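You operate a simulated robot arm through the tools that you are given. There is no shell and no other tool.

You are at the controls of a simulated robot arm. One attempt, no reset.

Task
Gauge both small loose cakes with the ring, box them and tick Boxed.
Fine: at the sample bench, with its own ring alone; gauge before boxing; the cake in the box stays; gauge and marker go back; no other row is ticked; the cakes stay whole. Set down upright: ring gauge, marker.

The check looks at the end state, three seconds after you hand in, the way a careful person would. Anything else that was tipped, shoved, dropped, spilled or broken makes it a failure.

Robot
A 6-joint arm with a two-finger parallel gripper, fixed in place. Base frame: the origin is at the foot of the arm, x ahead of it, y to its left, z up. Readings come in mm, degrees, newtons and seconds.
Its first joint turns from -166.0 to 166.0 degrees. Payload 3.43 kg.
Tool frame: the origin (TCP) lies between the finger pads and is the grasp point; the fingertips stand 34 mm ahead of it; z points along the fingers, y is the line along which they close. Largest opening 128 mm; finger width 24, thickness 12; the body of the gripper, 48 by 130 mm, starts 96 mm behind the TCP.
Orientation is that of the tool frame in the base frame, as a unit quaternion [w, x, y, z]. With the fingers straight down and closing along the base's y, the tool's x points along the base's -x, its y along +y and its z along -z.

Tools
- The arm moves only by the tool arm_command. Its argument "moves" is a list of rows, each a list of 7 numbers: the shift along the tool's x, y, z in mm, then the turn, a rotation vector about the tool's x, y, z in degrees, then the finger opening in mm, from 0 to 128. In form: [[tx, ty, tz, rx, ry, rz, fingers], ...]. A call has 1 to 20 rows; each row shifts and turns the commanded pose from where the row before left it, along the tool's axes as they then stand. A row lasts 0.2 s, in which the tool goes at most 50 mm and 8.6 degrees; a call with a longer step from one row to the next is refused whole, and so is a gripper value outside its range. Where a pose cannot be reached the arm comes as near as it can. A force on the tool above 40 N (or 10 N above the force at the start of the call, whichever is more), or a blocked arm, ends the call early, and 0.2 s more pass. The fingers move at their own pace (about 153 mm/s each) and stop on an object; they squeeze with about 35 N. The grip force told is the motor's: it shows also when the fingers shut on nothing. Time passes only in rows, and 0.2 s behind the last, so rows that do not move let the fingers close. The reply holds the time, the measured pose of the TCP, the force on the tool along the base axes, the opening and the grip force, in the units named above and with some noise, with the torque about the TCP (base axes, N m) and any sound that the robot's microphone picked up, and new pictures: "views" is both (left out), scene, wrist or none.
- Cameras (640 x 400 px; columns grow to the right, rows downward): "scene" is fixed at [400.4, -499.5, 1663.3]; the picture's right is [0.76, -0.65, 0.00], its down [-0.55, -0.64, -0.53] and it looks along [0.35, 0.40, -0.85] (base axes); focal length 331 px, centre (320, 200). "wrist" rides on the gripper at [76, -11, -160] in the tool frame; the picture's right is [0.15, 0.99, 0.00], its down [-0.88, 0.13, -0.46] and it looks along [-0.45, 0.07, 0.89] (tool axes); focal length 234 px, centre (320, 200). There is no depth. A picture from a camera that has moved, and an enlarged one, comes with that camera's place and axes in the base frame and with its lens.
- zoom(camera, box): a new picture of the part [left, top, right, bottom] of that camera's present view, enlarged. No time passes.
- job_done(): hands the job in; it is judged then, once.

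Places have to be worked out from the pictures, the camera data and where the tool is seen. Open the gripper and draw the arm clear of the work before you hand the job in, unless the task says otherwise.

The tools are called by a JSON object that holds its "fn" and its "kwargs". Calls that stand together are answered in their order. arm_command: Moves the arm, as the interface text tells. Its arguments: {"type":"object","properties":{"moves":{"type":"array"},"views":{"type":"string","enum":["both","scene","wrist","none"]}},"required":["moves"]} The other tools are called the same way: zoom (camera, box) takes an enlarged picture of a part of a camera's view; job_done () hands the job in.

At the start:

```text
t: 0.0
tool_pos: [529.0, 232.0, 1172.5]
orientation: [0.002, 0.0, 1.0, 0.001]
wrist_force: [0.3, 1.1, -0.5]
torque: [-0.01, 0.02, -0.01]
finger_gap: 128.0
finger_force: 0.2
```

scene: 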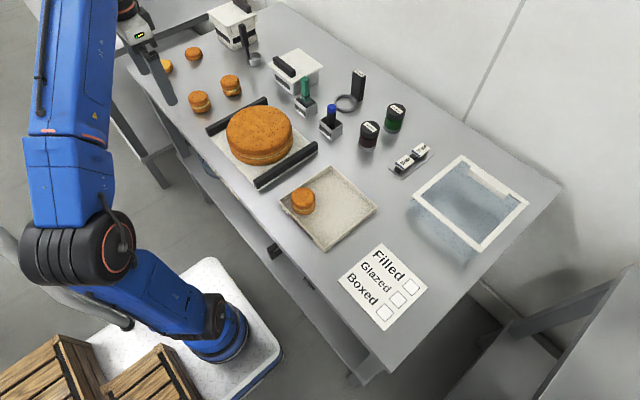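
wrist: 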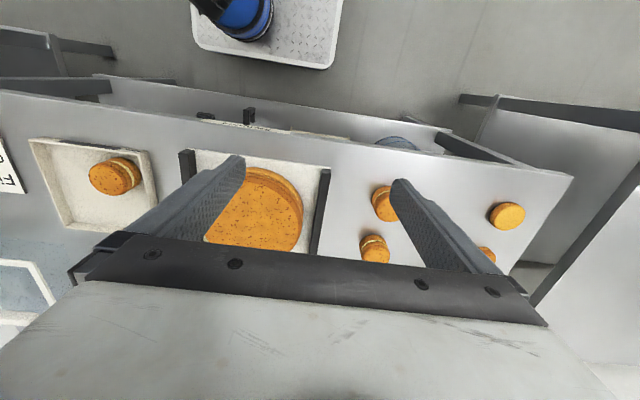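

The scene shows a bench with several cakes, a large cake, a tray with one cake, two dark/green items, a ring, markers and a checklist. I'll zoom in to several areas to identify everything before moving.

{"fn": "zoom", "kwargs": {"camera": "scene", "box": [140, 0, 300, 100]}}

{"fn": "zoom", "kwargs": {"camera": "scene", "box": [260, 40, 420, 140]}}

{"fn": "zoom", "kwargs": {"camera": "scene", "box": [340, 60, 540, 260]}}

{"fn": "zoom", "kwargs": {"camera": "scene", "box": [260, 150, 460, 340]}}

{"fn": "zoom", "kwargs": {"camera": "scene", "box": [140, 60, 340, 200]}}

{"fn": "zoom", "kwargs": {"camera": "wrist", "box": [320, 140, 600, 300]}}

```text
4.00 times, centred on (220, 50) of scene
camera zoom: at [400.4, -499.5, 1663.3], right [0.76, -0.65, 0.0], down [-0.55, -0.64, -0.53], along [0.35, 0.4, -0.85], focal length 1326 px, centre (720, 800)
```

zoom: 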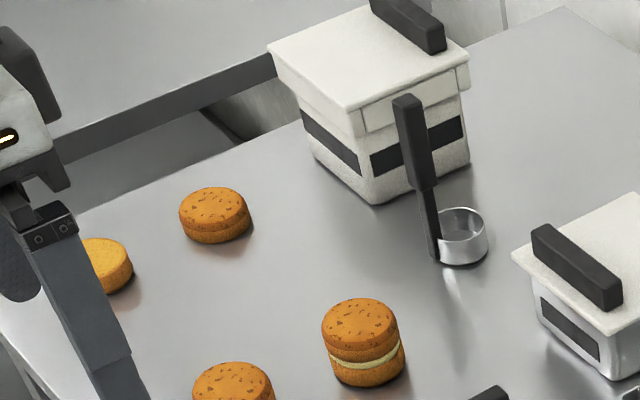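

```text
4.00 times, centred on (340, 90) of scene
camera zoom: at [400.4, -499.5, 1663.3], right [0.76, -0.65, 0.0], down [-0.55, -0.64, -0.53], along [0.35, 0.4, -0.85], focal length 1326 px, centre (240, 640)
```

zoom: 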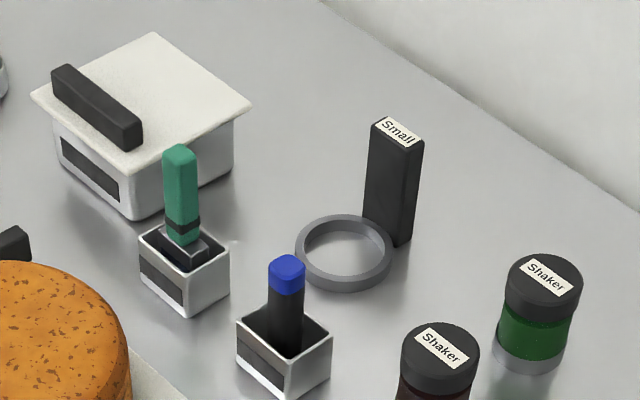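

```text
2.00 times, centred on (440, 160) of scene
camera zoom: at [400.4, -499.5, 1663.3], right [0.76, -0.65, 0.0], down [-0.55, -0.64, -0.53], along [0.35, 0.4, -0.85], focal length 663 px, centre (80, 280)
```

zoom: 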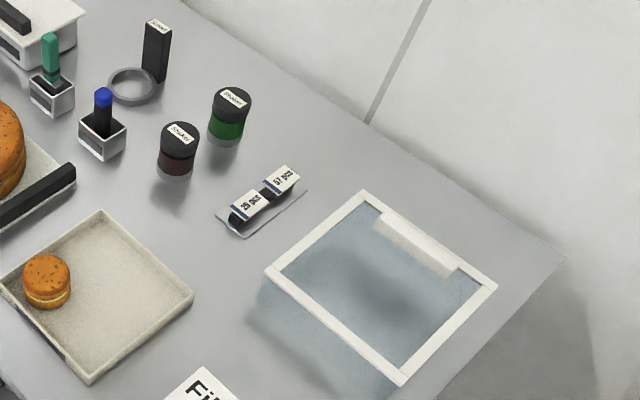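

```text
2.11 times, centred on (360, 245) of scene
camera zoom: at [400.4, -499.5, 1663.3], right [0.76, -0.65, 0.0], down [-0.55, -0.64, -0.53], along [0.35, 0.4, -0.85], focal length 698 px, centre (236, 105)
```

zoom: 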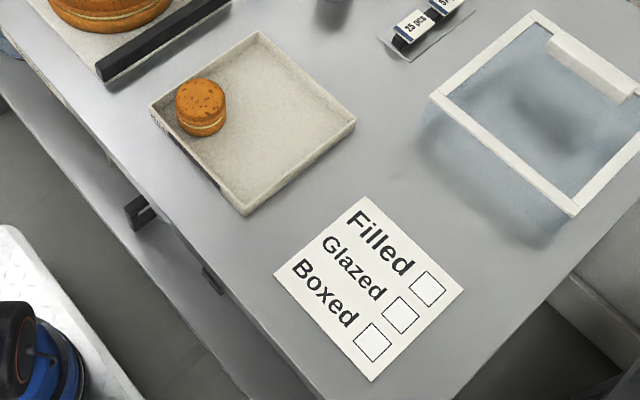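

```text
2.86 times, centred on (240, 130) of scene
camera zoom: at [400.4, -499.5, 1663.3], right [0.76, -0.65, 0.0], down [-0.55, -0.64, -0.53], along [0.35, 0.4, -0.85], focal length 947 px, centre (549, 400)
```

zoom: 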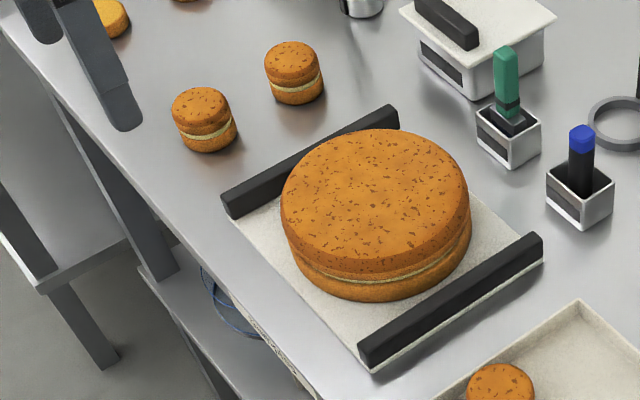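

```text
2.29 times, centred on (460, 220) of wrist
camera zoom: at [453.1, 220.6, 1331.9], right [-0.15, 0.99, 0.0], down [0.88, 0.13, 0.46], along [0.45, 0.07, -0.89], focal length 535 px, centre (0, 154)
```

zoom: 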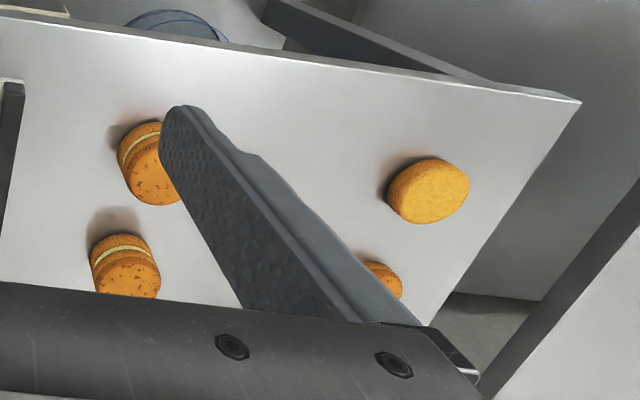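

The bench surface seems to lie at about z≈900–915, with two filled small cakes, an unfilled one and a plain one at the left, the "Small" ring gauge near x≈1020, and a tray with a cake. I'll move up and over the bench centre for a better survey view.

{"fn": "arm_command", "kwargs": {"moves": [[-24.4, -33.1, -11.1, 0, 0, 0, 128], [-24.4, -33.1, -11.1, 0, 0, 0, 128], [-24.4, -33.1, -11.1, 0, 0, 0, 128], [-24.4, -33.1, -11.1, 0, 0, 0, 128], [-24.4, -33.1, -11.1, 0, 0, 0, 128], [-24.4, -33.1, -11.1, 0, 0, 0, 128], [-24.4, -33.1, -11.1, 0, 0, 0, 128], [0, 0, 0, 0, 0, 0, 128]], "views": "both"}}

```text
t: 1.8
tool_pos: [701.3, 1.0, 1175.4]
orientation: [0.004, -0.001, 1.0, 0.003]
wrist_force: [0.0, -0.5, 0.3]
torque: [0.04, -0.02, 0.01]
finger_gap: 128.0
finger_force: 0.0
out of reach, approached as far as the arm can: row 1, 2, 3, 4, 5, 6, 7
camera wrist: at [623.6, -10.6, 1333.3], right [-0.15, 0.99, 0.0], down [0.88, 0.13, 0.46], along [0.46, 0.07, -0.89], focal length 234 px, centre (320, 200)
```

scene: 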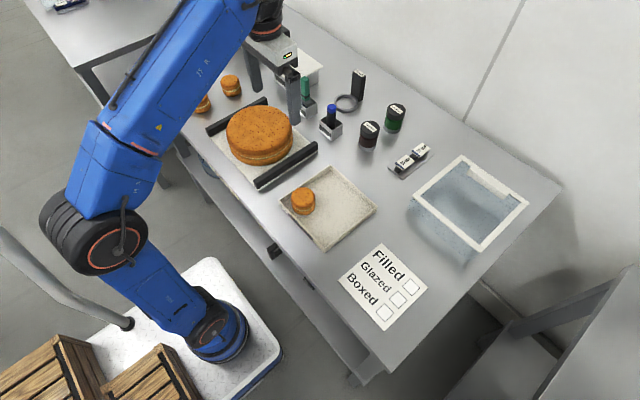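
wrist: 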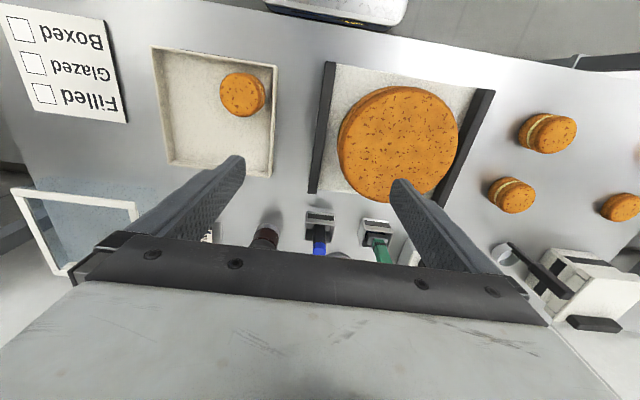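

From here the wrist view shows the tray, large cake and small cakes. I'll zoom into the newly revealed areas, including another bench at the top left of the scene.

{"fn": "zoom", "kwargs": {"camera": "scene", "box": [0, 0, 160, 100]}}

{"fn": "zoom", "kwargs": {"camera": "wrist", "box": [460, 80, 640, 340]}}

{"fn": "zoom", "kwargs": {"camera": "wrist", "box": [0, 0, 300, 280]}}

{"fn": "zoom", "kwargs": {"camera": "wrist", "box": [200, 160, 440, 300]}}

{"fn": "zoom", "kwargs": {"camera": "scene", "box": [390, 130, 550, 270]}}

```text
4.00 times, centred on (80, 50) of scene
camera zoom: at [400.4, -499.5, 1663.3], right [0.76, -0.65, 0.0], down [-0.55, -0.64, -0.53], along [0.35, 0.4, -0.85], focal length 1326 px, centre (1280, 800)
```

zoom: 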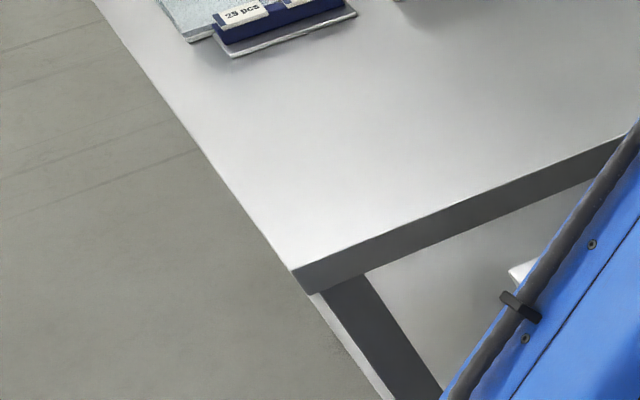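

```text
1.54 times, centred on (550, 210) of wrist
camera zoom: at [623.6, -10.6, 1333.3], right [-0.15, 0.99, 0.0], down [0.88, 0.13, 0.46], along [0.46, 0.07, -0.89], focal length 360 px, centre (-34, 185)
```

zoom: 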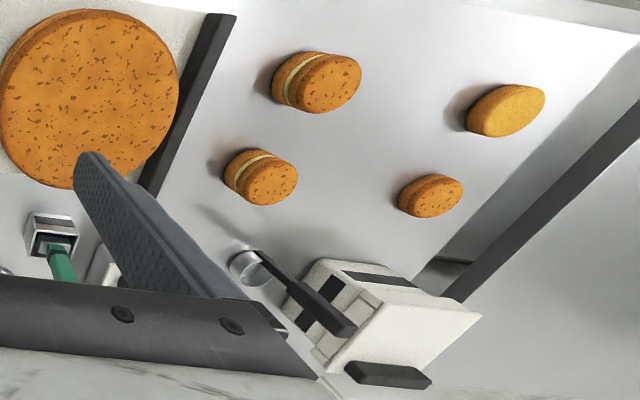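

```text
1.43 times, centred on (150, 140) of wrist
camera zoom: at [623.6, -10.6, 1333.3], right [-0.15, 0.99, 0.0], down [0.88, 0.13, 0.46], along [0.46, 0.07, -0.89], focal length 334 px, centre (563, 286)
```

zoom: 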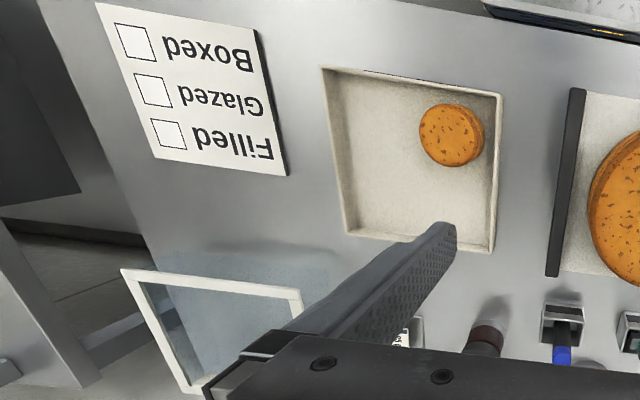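

```text
2.67 times, centred on (320, 230) of wrist
camera zoom: at [623.6, -10.6, 1333.3], right [-0.15, 0.99, 0.0], down [0.88, 0.13, 0.46], along [0.46, 0.07, -0.89], focal length 624 px, centre (320, 120)
```

zoom: 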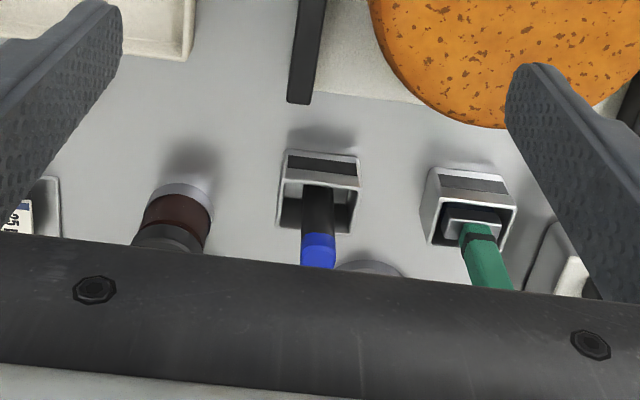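

```text
2.86 times, centred on (470, 200) of scene
camera zoom: at [400.4, -499.5, 1663.3], right [0.76, -0.65, 0.0], down [-0.55, -0.64, -0.53], along [0.35, 0.4, -0.85], focal length 947 px, centre (-109, 200)
```

zoom: 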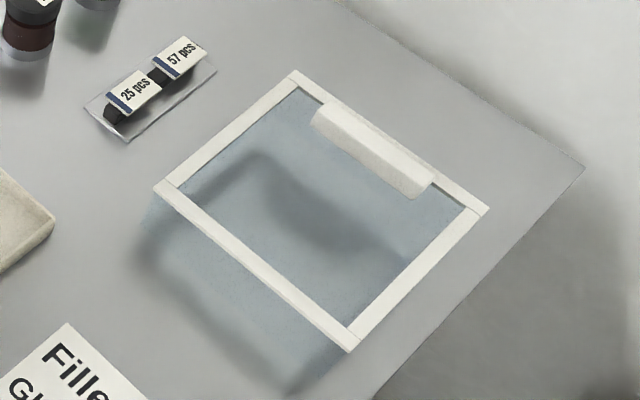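

The tray with a cake is evidently the "box"; A and B at about (644,385) and (763,384) are filled cakes, while C and D at about (753,614) and (643,611) look unfilled/plain. I'll move over to the left to inspect all four loose cakes.

{"fn": "arm_command", "kwargs": {"moves": [[9.2, 43.5, 5, 0, 0, 0, 128], [9.2, 43.5, 5, 0, 0, 0, 128], [9.2, 43.5, 5, 0, 0, 0, 128], [9.2, 43.5, 5, 0, 0, 0, 128], [9.2, 43.5, 5, 0, 0, 0, 128], [9.2, 43.5, 5, 0, 0, 0, 128], [9.2, 43.5, 5, 0, 0, 0, 128], [9.2, 43.5, 5, 0, 0, 0, 128], [9.2, 43.5, 5, 0, 0, 0, 128], [9.2, 43.5, 5, 0, 0, 0, 128], [9.2, 43.5, 5, 0, 0, 0, 128], [0, 0, 0, 0, 0, 0, 128]], "views": "both"}}

```text
t: 4.4
tool_pos: [598.7, 479.9, 1121.7]
orientation: [0.002, 0.001, 1.0, 0.001]
wrist_force: [1.3, 0.1, -0.4]
torque: [0.0, 0.0, 0.03]
finger_gap: 127.9
finger_force: 0.1
camera wrist: at [522.6, 468.2, 1279.8], right [-0.15, 0.99, 0.0], down [0.88, 0.13, 0.46], along [0.45, 0.07, -0.89], focal length 234 px, centre (320, 200)
```

scene: 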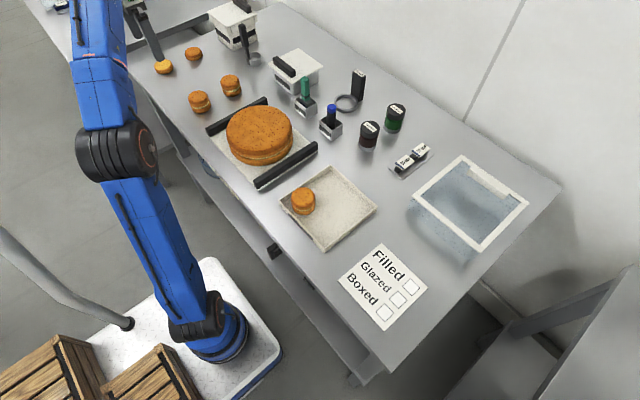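
wrist: 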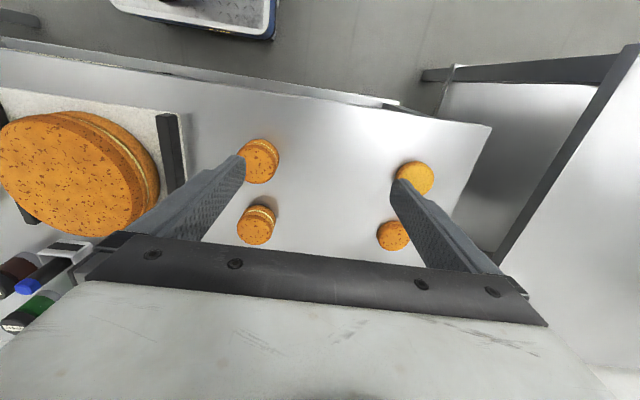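

{"fn": "zoom", "kwargs": {"camera": "wrist", "box": [230, 120, 310, 260]}}

{"fn": "zoom", "kwargs": {"camera": "wrist", "box": [360, 150, 460, 260]}}

{"fn": "zoom", "kwargs": {"camera": "scene", "box": [150, 40, 250, 115]}}

{"fn": "zoom", "kwargs": {"camera": "scene", "box": [325, 60, 405, 130]}}

{"fn": "zoom", "kwargs": {"camera": "scene", "box": [270, 160, 390, 255]}}

```text
2.86 times, centred on (270, 190) of wrist
camera zoom: at [522.6, 468.2, 1279.8], right [-0.15, 0.99, 0.0], down [0.88, 0.13, 0.46], along [0.45, 0.07, -0.89], focal length 669 px, centre (463, 229)
```

zoom: 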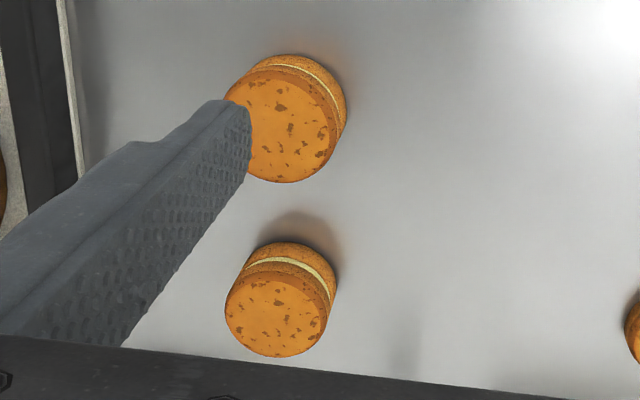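

```text
3.64 times, centred on (410, 205) of wrist
camera zoom: at [522.6, 468.2, 1279.8], right [-0.15, 0.99, 0.0], down [0.88, 0.13, 0.46], along [0.45, 0.07, -0.89], focal length 852 px, centre (-7, 182)
```

zoom: 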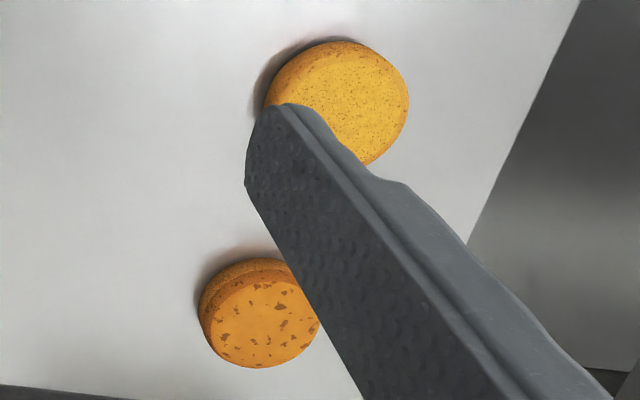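

```text
5.33 times, centred on (200, 78) of scene
camera zoom: at [400.4, -499.5, 1663.3], right [0.76, -0.65, 0.0], down [-0.55, -0.64, -0.53], along [0.35, 0.4, -0.85], focal length 1767 px, centre (960, 853)
```

zoom: 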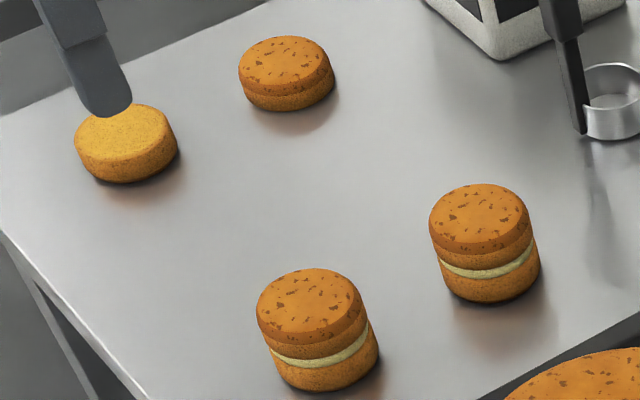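

```text
5.71 times, centred on (365, 95) of scene
camera zoom: at [400.4, -499.5, 1663.3], right [0.76, -0.65, 0.0], down [-0.55, -0.64, -0.53], along [0.35, 0.4, -0.85], focal length 1894 px, centre (63, 800)
```

zoom: 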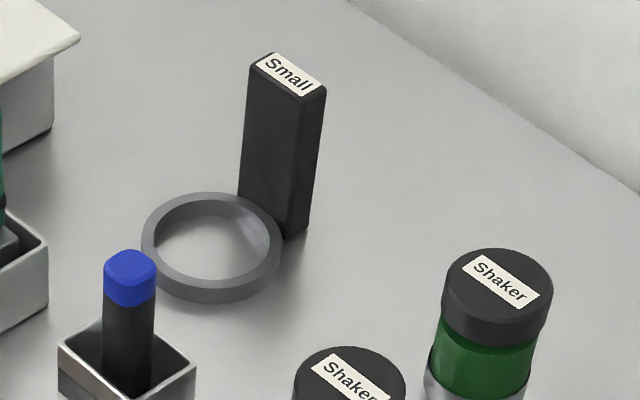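

```text
4.21 times, centred on (330, 208) of scene
camera zoom: at [400.4, -499.5, 1663.3], right [0.76, -0.65, 0.0], down [-0.55, -0.64, -0.53], along [0.35, 0.4, -0.85], focal length 1395 px, centre (278, 168)
```

zoom: 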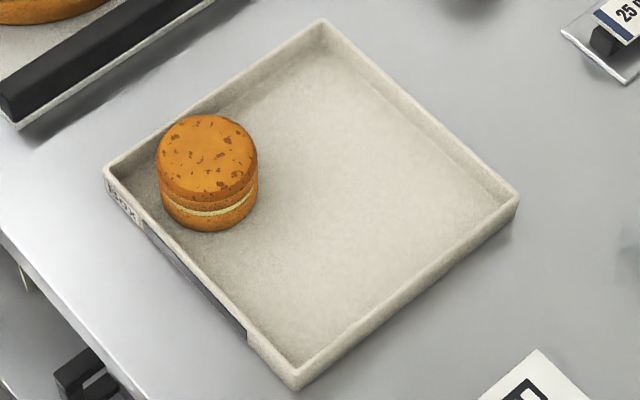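

Cakes A and B match the cream-filled cake in the tray (which is labelled "Box"), while C and D are single halves. Cake B's top is at about (769,391,943); the table is around z≈905. Next I'll look closely at the ring gauge and the markers from about (900,70).

{"fn": "arm_command", "kwargs": {"moves": [[-27.4, -37.3, 1, 0, 0, 0, 128], [-27.4, -37.3, 1, 0, 0, 0, 128], [-27.4, -37.3, 1, 0, 0, 0, 128], [-27.4, -37.3, 1, 0, 0, 0, 128], [-27.4, -37.3, 1, 0, 0, 0, 128], [-27.4, -37.3, 1, 0, 0, 0, 128], [-27.4, -37.3, 1, 0, 0, 0, 128], [-27.4, -37.3, 1, 0, 0, 0, 128], [-27.4, -37.3, 1, 0, 0, 0, 128], [-27.4, -37.3, 1, 0, 0, 0, 128], [-27.4, -37.3, 1, 0, 0, 0, 128], [0, 0, 0, 0, 0, 0, 128]], "views": "both"}}

```text
t: 7.0
tool_pos: [902.3, 69.6, 1108.3]
orientation: [0.002, -0.001, 1.0, 0.001]
wrist_force: [-0.3, 0.4, 0.4]
torque: [-0.02, 0.0, 0.0]
finger_gap: 127.7
finger_force: 0.0
camera wrist: at [826.4, 57.7, 1266.9], right [-0.15, 0.99, 0.0], down [0.88, 0.13, 0.46], along [0.45, 0.07, -0.89], focal length 234 px, centre (320, 200)
```

scene: 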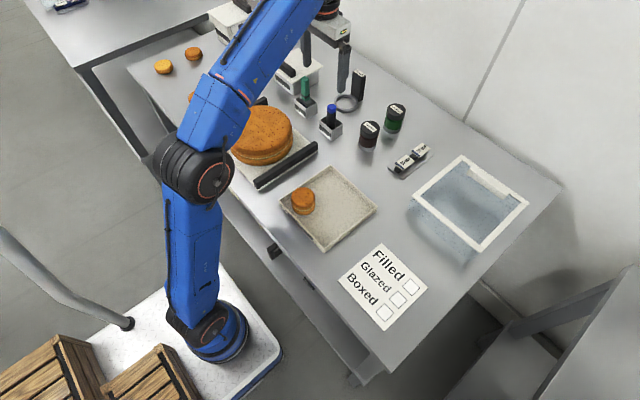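
wrist: 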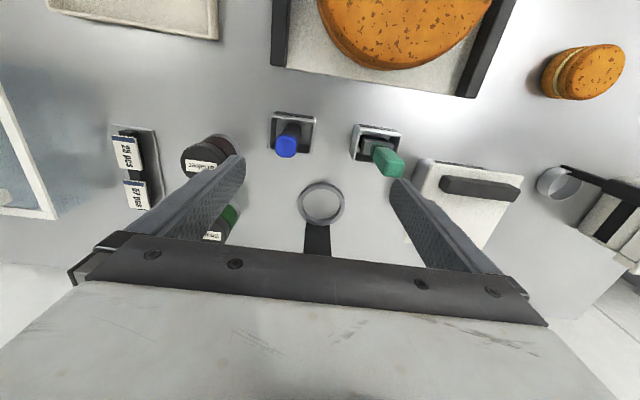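

{"fn": "zoom", "kwargs": {"camera": "wrist", "box": [250, 90, 420, 196]}}

{"fn": "zoom", "kwargs": {"camera": "wrist", "box": [280, 170, 370, 260]}}

{"fn": "zoom", "kwargs": {"camera": "wrist", "box": [90, 100, 250, 250]}}

{"fn": "zoom", "kwargs": {"camera": "scene", "box": [290, 90, 350, 140]}}

```text
3.76 times, centred on (335, 143) of wrist
camera zoom: at [826.4, 57.7, 1266.9], right [-0.15, 0.99, 0.0], down [0.88, 0.13, 0.46], along [0.45, 0.07, -0.89], focal length 882 px, centre (264, 415)
```

zoom: 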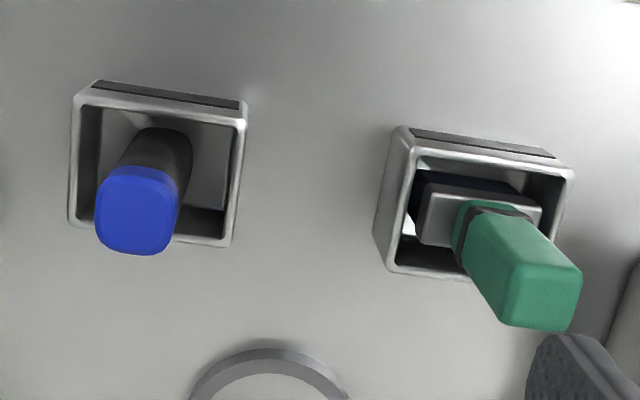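

```text
4.44 times, centred on (325, 215) of wrist
camera zoom: at [826.4, 57.7, 1266.9], right [-0.15, 0.99, 0.0], down [0.88, 0.13, 0.46], along [0.45, 0.07, -0.89], focal length 1041 px, centre (298, 133)
```

zoom: 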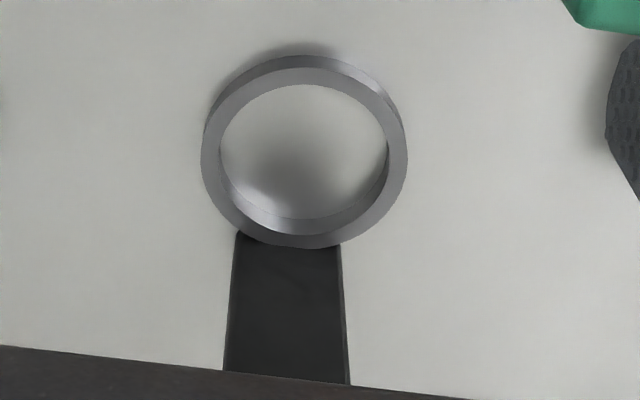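

```text
2.67 times, centred on (170, 175) of wrist
camera zoom: at [826.4, 57.7, 1266.9], right [-0.15, 0.99, 0.0], down [0.88, 0.13, 0.46], along [0.45, 0.07, -0.89], focal length 624 px, centre (720, 267)
```

zoom: 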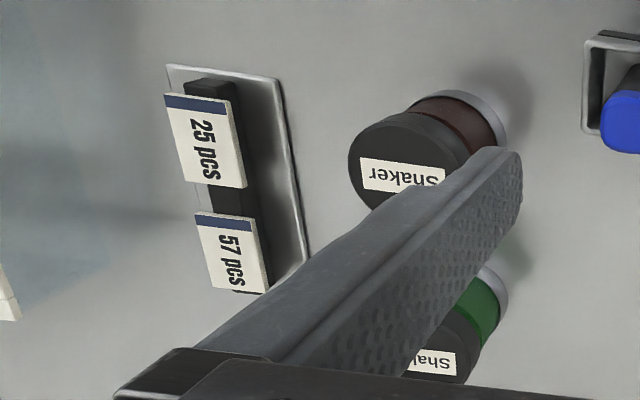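

```text
8.00 times, centred on (320, 115) of scene
camera zoom: at [400.4, -499.5, 1663.3], right [0.76, -0.65, 0.0], down [-0.55, -0.64, -0.53], along [0.35, 0.4, -0.85], focal length 2651 px, centre (320, 880)
```

zoom: 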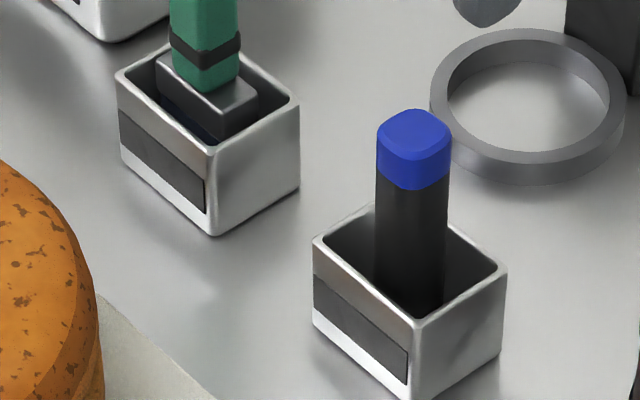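

The marker is the blue-ended pen in the near holder (~(917,52)); the green one is a stamp. The ring centre is at about (1012,88) with a slab handle (~44×14×100 mm) behind it at about (1059,88), top z≈1007. That is beyond the vertical reach, so I'll tilt the tool 30° outward and go to a pre-grasp spot.

{"fn": "arm_command", "kwargs": {"moves": [[0, 0, 0, 0, -7.5, 0, 90], [0, 0, 0, 0, -7.5, 0, 90], [0, 0, 0, 0, -7.5, 0, 90], [0, 0, 0, 0, -7.5, 0, 90], [-24.1, 6.1, 22.8, 0, 0, 0, 90], [-24.1, 6.1, 22.8, 0, 0, 0, 90], [-24.1, 6.1, 22.8, 0, 0, 0, 90], [0, 0, 0, 0, 0, 0, 90], [0, 0, 0, 0, 0, 0, 90]], "views": "both"}}

```text
t: 9.0
tool_pos: [1001.6, 88.6, 1087.4]
orientation: [0.261, 0.001, 0.965, 0.002]
wrist_force: [0.2, 0.1, 0.6]
torque: [0.03, 0.01, -0.01]
finger_gap: 90.2
finger_force: 0.1
camera wrist: at [855.9, 76.6, 1186.6], right [-0.13, 0.99, -0.07], down [0.53, 0.13, 0.84], along [0.84, 0.07, -0.54], focal length 234 px, centre (320, 200)
```

scene: 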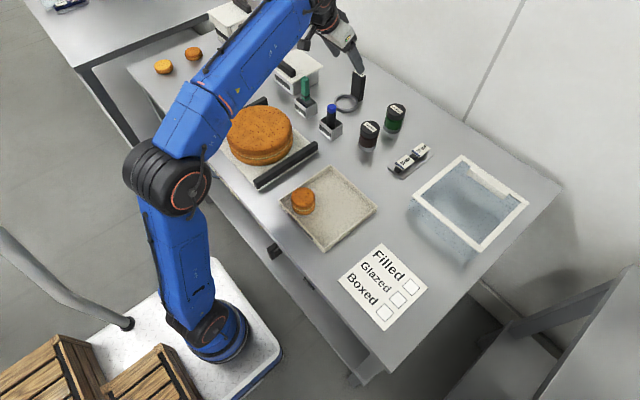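
wrist: 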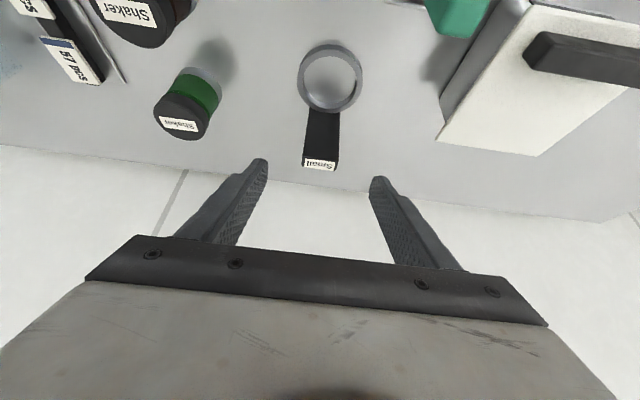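

The tilted pose was reached and the handle is visible ahead between the fingers. I'll zoom to measure ring and handle.

{"fn": "zoom", "kwargs": {"camera": "wrist", "box": [250, 20, 410, 200]}}

{"fn": "zoom", "kwargs": {"camera": "scene", "box": [325, 60, 405, 130]}}

```text
2.22 times, centred on (330, 110) of wrist
camera zoom: at [855.9, 76.6, 1186.6], right [-0.13, 0.99, -0.07], down [0.53, 0.13, 0.84], along [0.84, 0.07, -0.54], focal length 520 px, centre (298, 400)
```

zoom: 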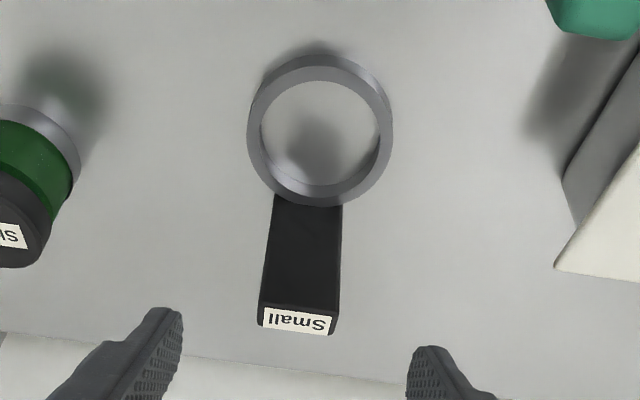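

```text
5.71 times, centred on (365, 95) of scene
camera zoom: at [400.4, -499.5, 1663.3], right [0.76, -0.65, 0.0], down [-0.55, -0.64, -0.53], along [0.35, 0.4, -0.85], focal length 1894 px, centre (63, 800)
```

zoom: 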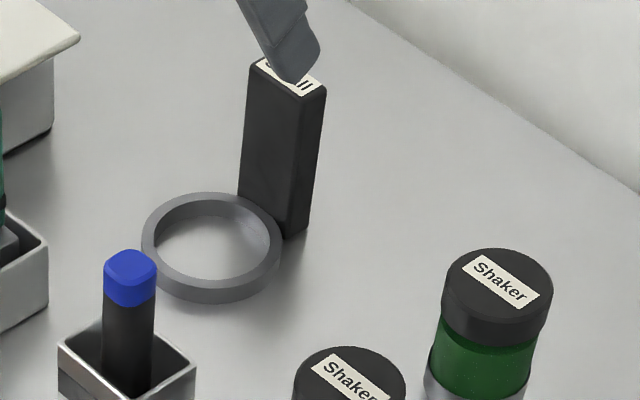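

Handle top centre is near (1058,89,1004), well aligned with the tool axis. I'll advance along the tool axis until the TCP is about 25 mm below the handle top, then check before closing.

{"fn": "arm_command", "kwargs": {"moves": [[0.9, 0, 30, 0, 0, 0, 90], [0.9, 0, 30, 0, 0, 0, 90], [0.9, 0, 30, 0, 0, 0, 90], [0.8, 0.3, 30, 0, 0, 0, 90], [0, 0, 0, 0, 0, 0, 90], [0, 0, 0, 0, 0, 0, 90]], "views": "both"}}

```text
t: 10.4
tool_pos: [1058.4, 88.4, 978.8]
orientation: [0.261, 0.001, 0.965, 0.002]
wrist_force: [-0.2, -0.4, -0.2]
torque: [-0.03, -0.01, 0.02]
finger_gap: 90.0
finger_force: 0.1
camera wrist: at [912.8, 77.1, 1078.9], right [-0.13, 0.99, -0.07], down [0.53, 0.13, 0.84], along [0.84, 0.07, -0.54], focal length 234 px, centre (320, 200)
```

scene: 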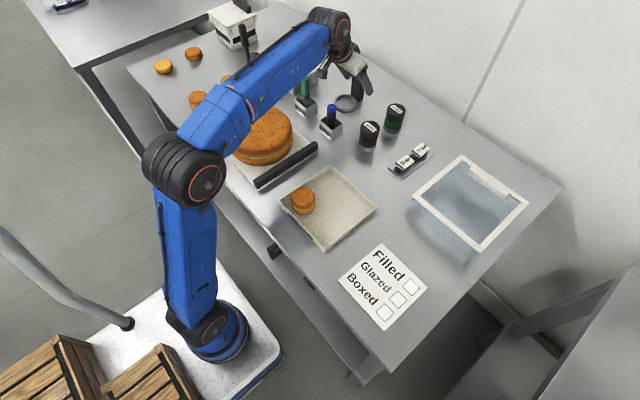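
wrist: 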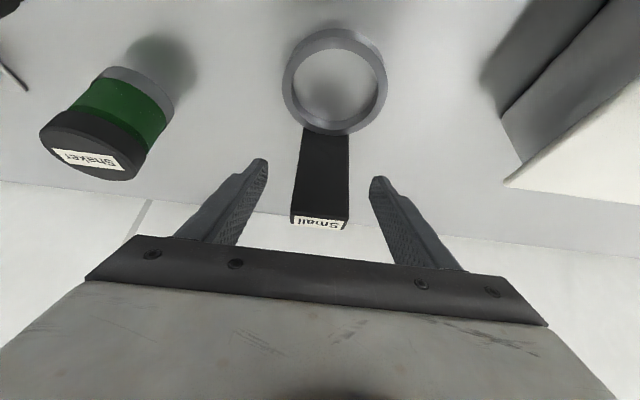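

The handle is centred between the fingers and the depth matches (about 182 mm from the camera vs TCP at 177). Closing on the handle now.

{"fn": "arm_command", "kwargs": {"moves": [[0, 0, 0, 0, 0, 0, 60], [0, 0, 0, 0, 0, 0, 46], [0, 0, 0, 0, 0, 0, 34], [0, 0, 0, 0, 0, 0, 30], [0, 0, 0, 0, 0, 0, 30]], "views": "both"}}

```text
t: 11.6
tool_pos: [1057.5, 88.8, 979.4]
orientation: [0.26, 0.0, 0.965, 0.003]
wrist_force: [-0.4, 0.0, 1.4]
torque: [-0.07, -0.01, 0.0]
finger_gap: 43.4
finger_force: 34.9
camera wrist: at [912.7, 77.1, 1079.0], right [-0.13, 0.99, -0.07], down [0.53, 0.13, 0.84], along [0.84, 0.07, -0.54], focal length 234 px, centre (320, 200)
```

scene: 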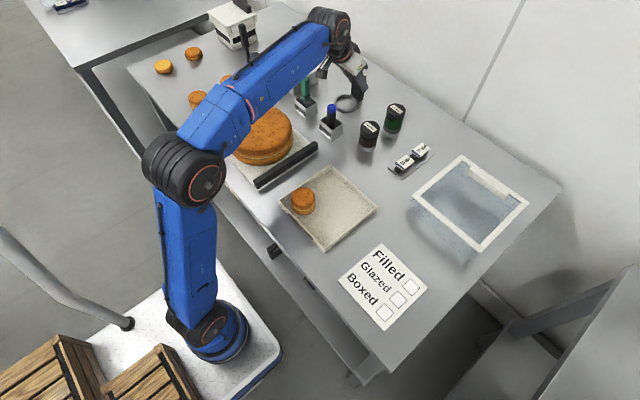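
wrist: 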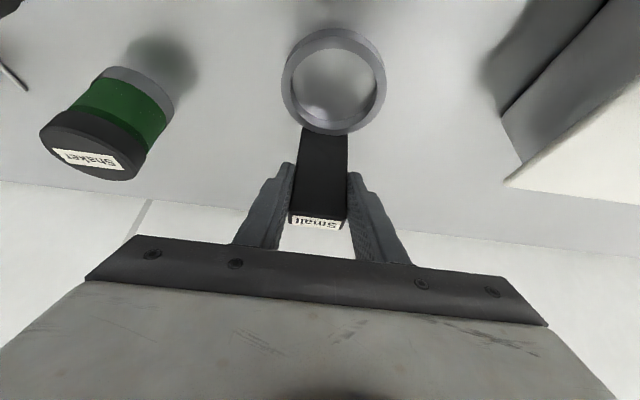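

The handle is gripped (gap 43.4 mm, 35 N). I'll zoom to record the ring geometry relative to the tool.

{"fn": "zoom", "kwargs": {"camera": "wrist", "box": [255, 15, 415, 145]}}

```text
3.08 times, centred on (335, 80) of wrist
camera zoom: at [912.7, 77.1, 1079.0], right [-0.13, 0.99, -0.07], down [0.53, 0.13, 0.84], along [0.84, 0.07, -0.54], focal length 720 px, centre (274, 569)
```

zoom: 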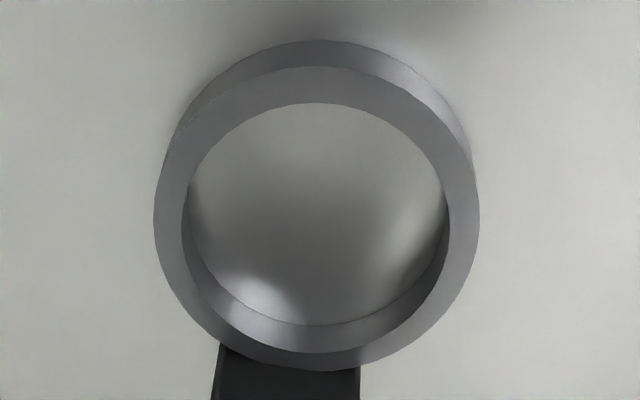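

The ring's top-face centre sits about 49 mm in front of the TCP; inner diameter about 64 mm. Now I'll lift straight up 120 mm and check that it's held.

{"fn": "arm_command", "kwargs": {"moves": [[-10, 0, -17.3, 0, 0, 0, 30], [-20, 0, -34.6, 0, 0, 0, 30], [-20, 0, -34.6, 0, 0, 0, 30], [-10, 0, -17.3, 0, 0, 0, 30], [0, 0, 0, 0, 0, 0, 30]], "views": "both"}}

```text
t: 12.8
tool_pos: [1053.0, 88.4, 1098.9]
orientation: [0.26, 0.002, 0.965, 0.002]
wrist_force: [0.6, -0.3, -1.7]
torque: [0.0, 0.01, -0.02]
finger_gap: 43.6
finger_force: 35.6
camera wrist: at [908.3, 76.6, 1198.6], right [-0.13, 0.99, -0.07], down [0.53, 0.13, 0.84], along [0.84, 0.07, -0.54], focal length 234 px, centre (320, 200)
```

scene: 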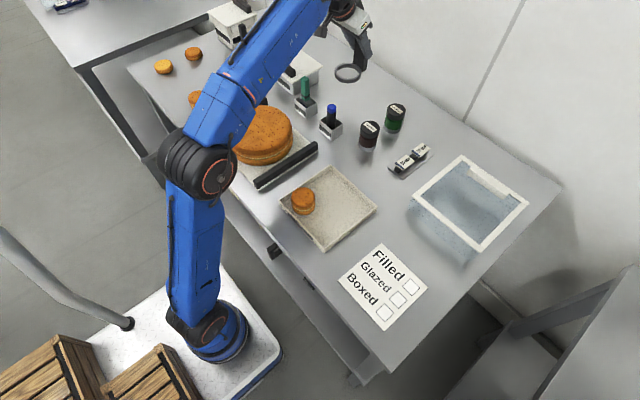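
wrist: 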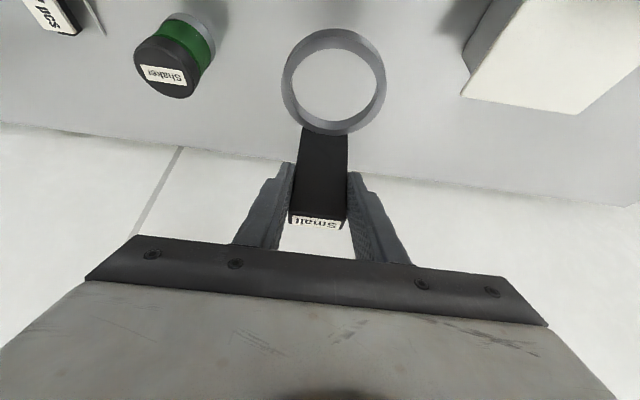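

The gauge is held and lifted. I'll carry it high over the bench toward cake B, stopping with the ring above it.

{"fn": "arm_command", "kwargs": {"moves": [[21.9, 33.8, -15.3, 0, 0, 0, 30], [21.9, 33.8, -15.3, 0, 0, 0, 30], [21.9, 33.8, -15.3, 0, 0, 0, 30], [21.9, 33.8, -15.3, 0, 0, 0, 30], [21.9, 33.8, -15.3, 0, 0, 0, 30], [21.9, 33.8, -15.3, 0, 0, 0, 30], [21.9, 33.8, -15.3, 0, 0, 0, 30], [21.9, 33.8, -15.3, 0, 0, 0, 30], [21.9, 33.8, -15.3, 0, 0, 0, 30], [0, 0, 0, 0, 0, 0, 30], [0, 0, 0, 0, 0, 0, 30]], "views": "both"}}

```text
t: 15.2
tool_pos: [814.7, 392.2, 1121.0]
orientation: [0.26, 0.0, 0.966, 0.002]
wrist_force: [0.8, 0.6, -1.2]
torque: [0.0, 0.04, -0.03]
finger_gap: 43.4
finger_force: 35.2
camera wrist: at [669.3, 380.7, 1220.6], right [-0.13, 0.99, -0.07], down [0.53, 0.13, 0.84], along [0.84, 0.07, -0.54], focal length 234 px, centre (320, 200)
```

scene: 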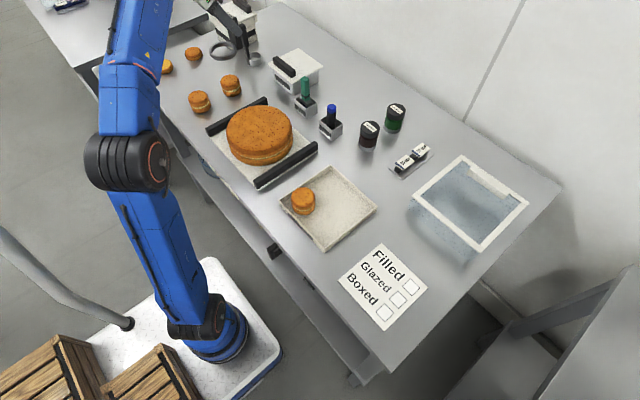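
wrist: 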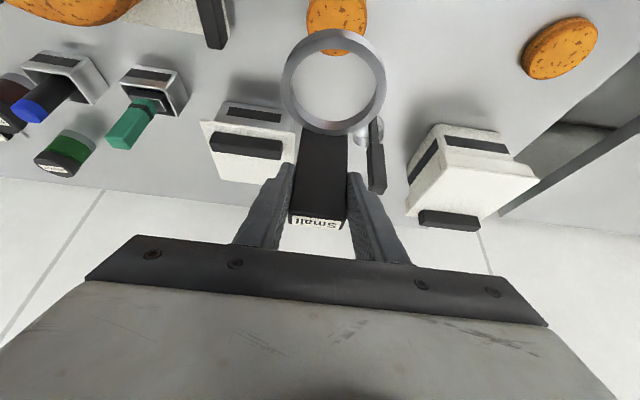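

Ring is above cake B's vicinity and the scene view is clear. I'll zoom to measure the cakes' and the ring's positions precisely.

{"fn": "zoom", "kwargs": {"camera": "scene", "box": [180, 30, 260, 120]}}

{"fn": "zoom", "kwargs": {"camera": "wrist", "box": [270, 0, 400, 145]}}

{"fn": "zoom", "kwargs": {"camera": "scene", "box": [185, 70, 245, 115]}}

```text
4.44 times, centred on (220, 75) of scene
camera zoom: at [400.4, -499.5, 1663.3], right [0.76, -0.65, 0.0], down [-0.55, -0.64, -0.53], along [0.35, 0.4, -0.85], focal length 1473 px, centre (764, 756)
```

zoom: 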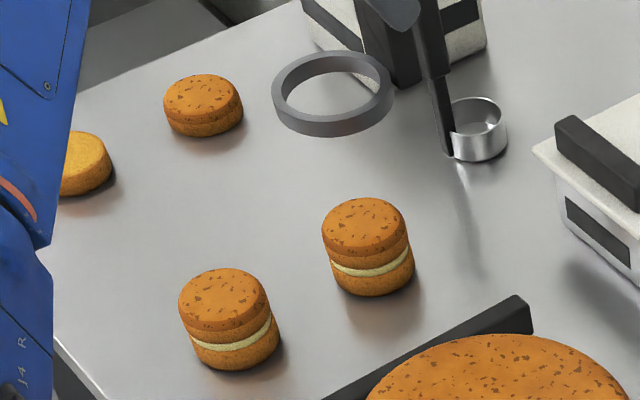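

```text
2.76 times, centred on (335, 72) of wrist
camera zoom: at [669.3, 380.7, 1220.6], right [-0.13, 0.99, -0.07], down [0.53, 0.13, 0.84], along [0.84, 0.07, -0.54], focal length 646 px, centre (279, 552)
```

zoom: 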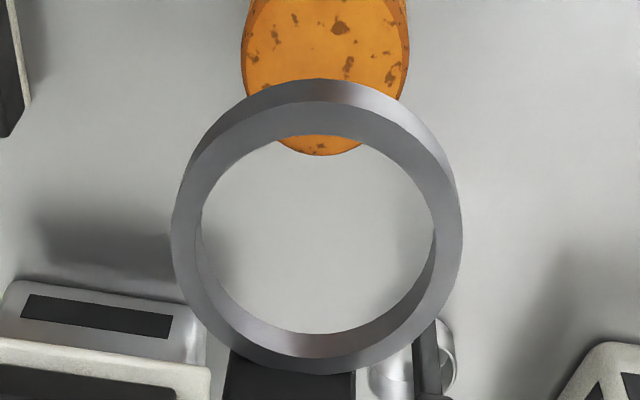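

```text
8.89 times, centred on (215, 92) of scene
camera zoom: at [400.4, -499.5, 1663.3], right [0.76, -0.65, 0.0], down [-0.55, -0.64, -0.53], along [0.35, 0.4, -0.85], focal length 2946 px, centre (1253, 1156)
```

zoom: 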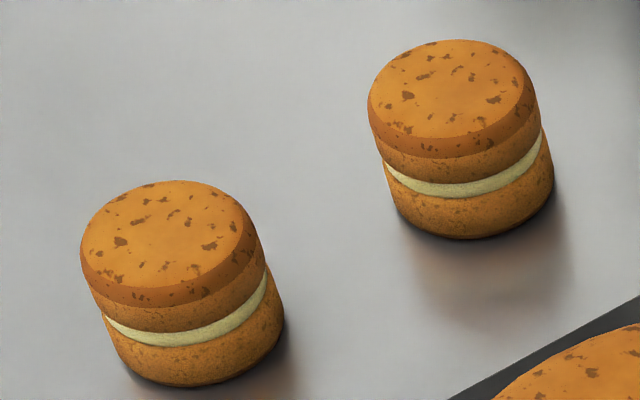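

Cake B seems to be at about (770,391), ring centre currently at about (766,391). I'll shift 4 mm forward and lower to ~14 mm above the cake top, then check alignment closely.

{"fn": "arm_command", "kwargs": {"moves": [[13.8, -0.2, 26.6, 0, 0, 0, 30], [13.8, -0.2, 26.6, 0, 0, 0, 30], [13.8, -0.2, 26.6, 0, 0, 0, 30], [0, 0, 0, 0, 0, 0, 30], [0, 0, 0, 0, 0, 0, 30]], "views": "both"}}

{"fn": "zoom", "kwargs": {"camera": "wrist", "box": [260, 10, 410, 150]}}

{"fn": "zoom", "kwargs": {"camera": "scene", "box": [200, 50, 270, 110]}}

```text
t: 16.4
tool_pos: [821.6, 392.2, 1032.1]
orientation: [0.26, 0.001, 0.966, 0.002]
wrist_force: [0.7, -0.2, -0.8]
torque: [0.02, 0.02, 0.03]
finger_gap: 43.1
finger_force: 35.3
camera wrist: at [675.9, 380.2, 1131.4], right [-0.13, 0.99, -0.07], down [0.53, 0.13, 0.84], along [0.84, 0.07, -0.54], focal length 234 px, centre (320, 200)
```

scene: 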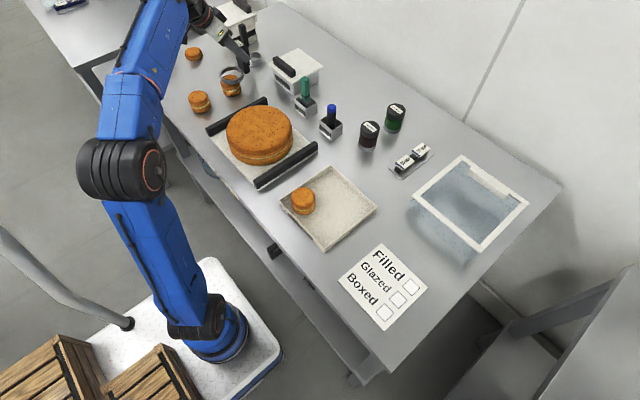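
wrist: 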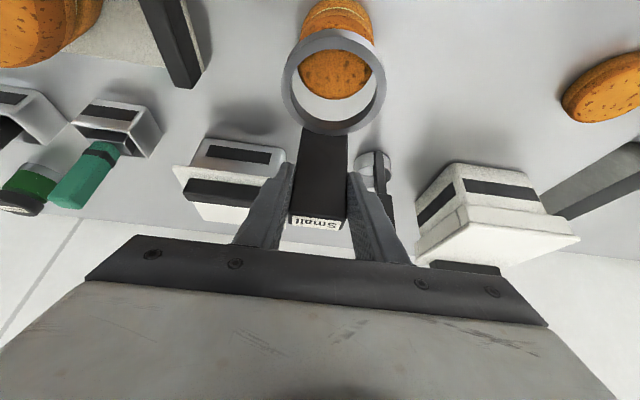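

```text
2.86 times, centred on (335, 80) of wrist
camera zoom: at [675.9, 380.2, 1131.4], right [-0.13, 0.99, -0.07], down [0.53, 0.13, 0.84], along [0.84, 0.07, -0.54], focal length 669 px, centre (277, 543)
```

zoom: 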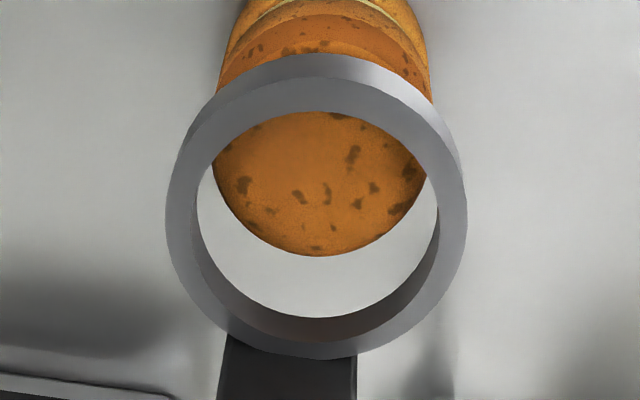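

```text
6.67 times, centred on (235, 80) of scene
camera zoom: at [400.4, -499.5, 1663.3], right [0.76, -0.65, 0.0], down [-0.55, -0.64, -0.53], along [0.35, 0.4, -0.85], focal length 2209 px, centre (887, 1000)
```

zoom: 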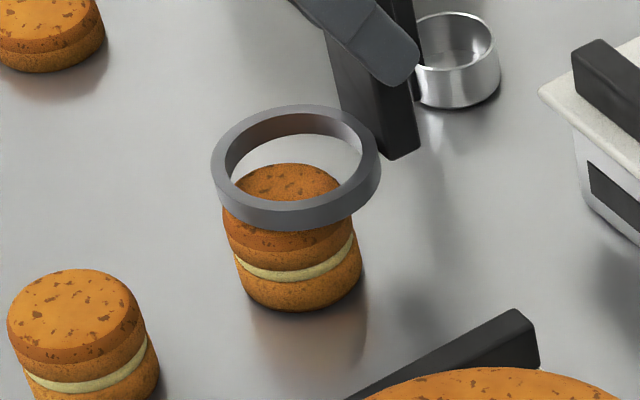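

The two views disagree slightly about the ring–cake offset, so I'll zoom in harder on both before lowering.

{"fn": "zoom", "kwargs": {"camera": "scene", "box": [214, 60, 254, 100]}}

{"fn": "zoom", "kwargs": {"camera": "wrist", "box": [270, 0, 400, 140]}}

```text
10.00 times, centred on (234, 80) of scene
camera zoom: at [400.4, -499.5, 1663.3], right [0.76, -0.65, 0.0], down [-0.55, -0.64, -0.53], along [0.35, 0.4, -0.85], focal length 3314 px, centre (1180, 1400)
```

zoom: 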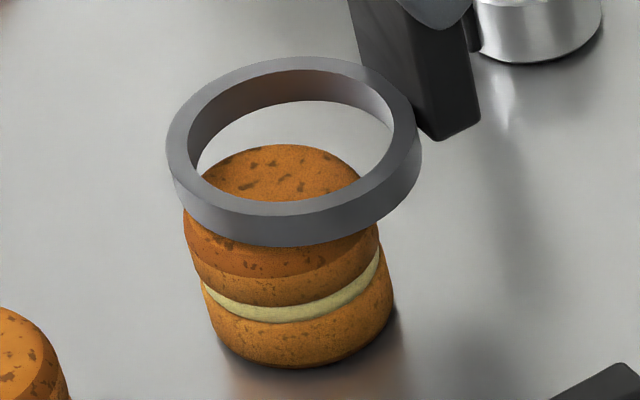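

```text
2.86 times, centred on (335, 70) of wrist
camera zoom: at [675.9, 380.2, 1131.4], right [-0.13, 0.99, -0.07], down [0.53, 0.13, 0.84], along [0.84, 0.07, -0.54], focal length 669 px, centre (277, 571)
```

zoom: 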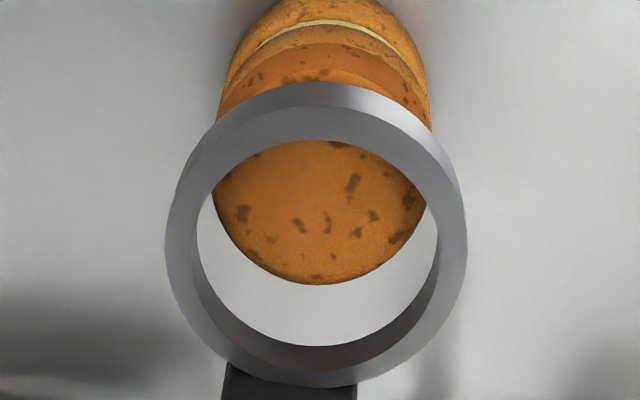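

Accounting for perspective properly (edge rays rather than ellipse centres), both views agree: cake B lies about 12.4 mm nearer in x than the ring centre, with y almost aligned. I'll shift by (−12.4,+0.3) with a 6 mm rise, and re-check.

{"fn": "arm_command", "kwargs": {"moves": [[7.74, 0.3, -11.4, 0, 0, 0, 30], [0, 0, 0, 0, 0, 0, 30], [0, 0, 0, 0, 0, 0, 30]], "views": "none"}}

{"fn": "zoom", "kwargs": {"camera": "scene", "box": [214, 60, 254, 100]}}

{"fn": "zoom", "kwargs": {"camera": "wrist", "box": [270, 0, 400, 140]}}

```text
t: 17.2
tool_pos: [809.0, 393.2, 1037.7]
orientation: [0.261, 0.0, 0.965, 0.002]
wrist_force: [0.6, -0.1, -1.0]
torque: [0.04, 0.04, 0.01]
finger_gap: 43.4
finger_force: 34.8
```

```text
10.00 times, centred on (234, 80) of scene
camera zoom: at [400.4, -499.5, 1663.3], right [0.76, -0.65, 0.0], down [-0.55, -0.64, -0.53], along [0.35, 0.4, -0.85], focal length 3314 px, centre (1180, 1400)
```

zoom: 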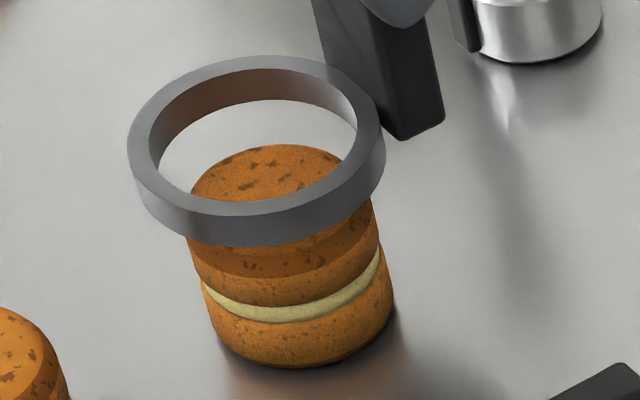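

```text
2.86 times, centred on (335, 70) of wrist
camera zoom: at [663.7, 381.1, 1137.2], right [-0.13, 0.99, -0.07], down [0.53, 0.13, 0.84], along [0.84, 0.07, -0.54], focal length 669 px, centre (277, 571)
```

zoom: 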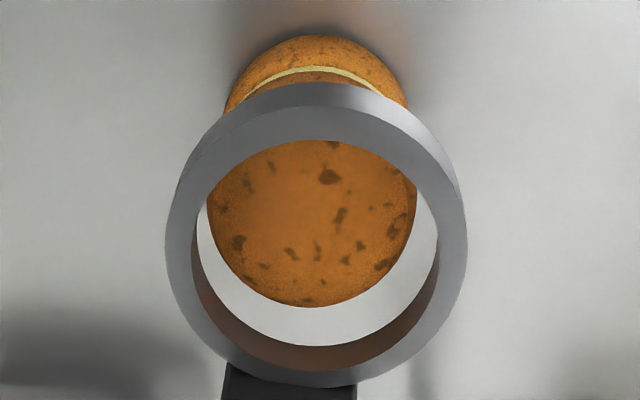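

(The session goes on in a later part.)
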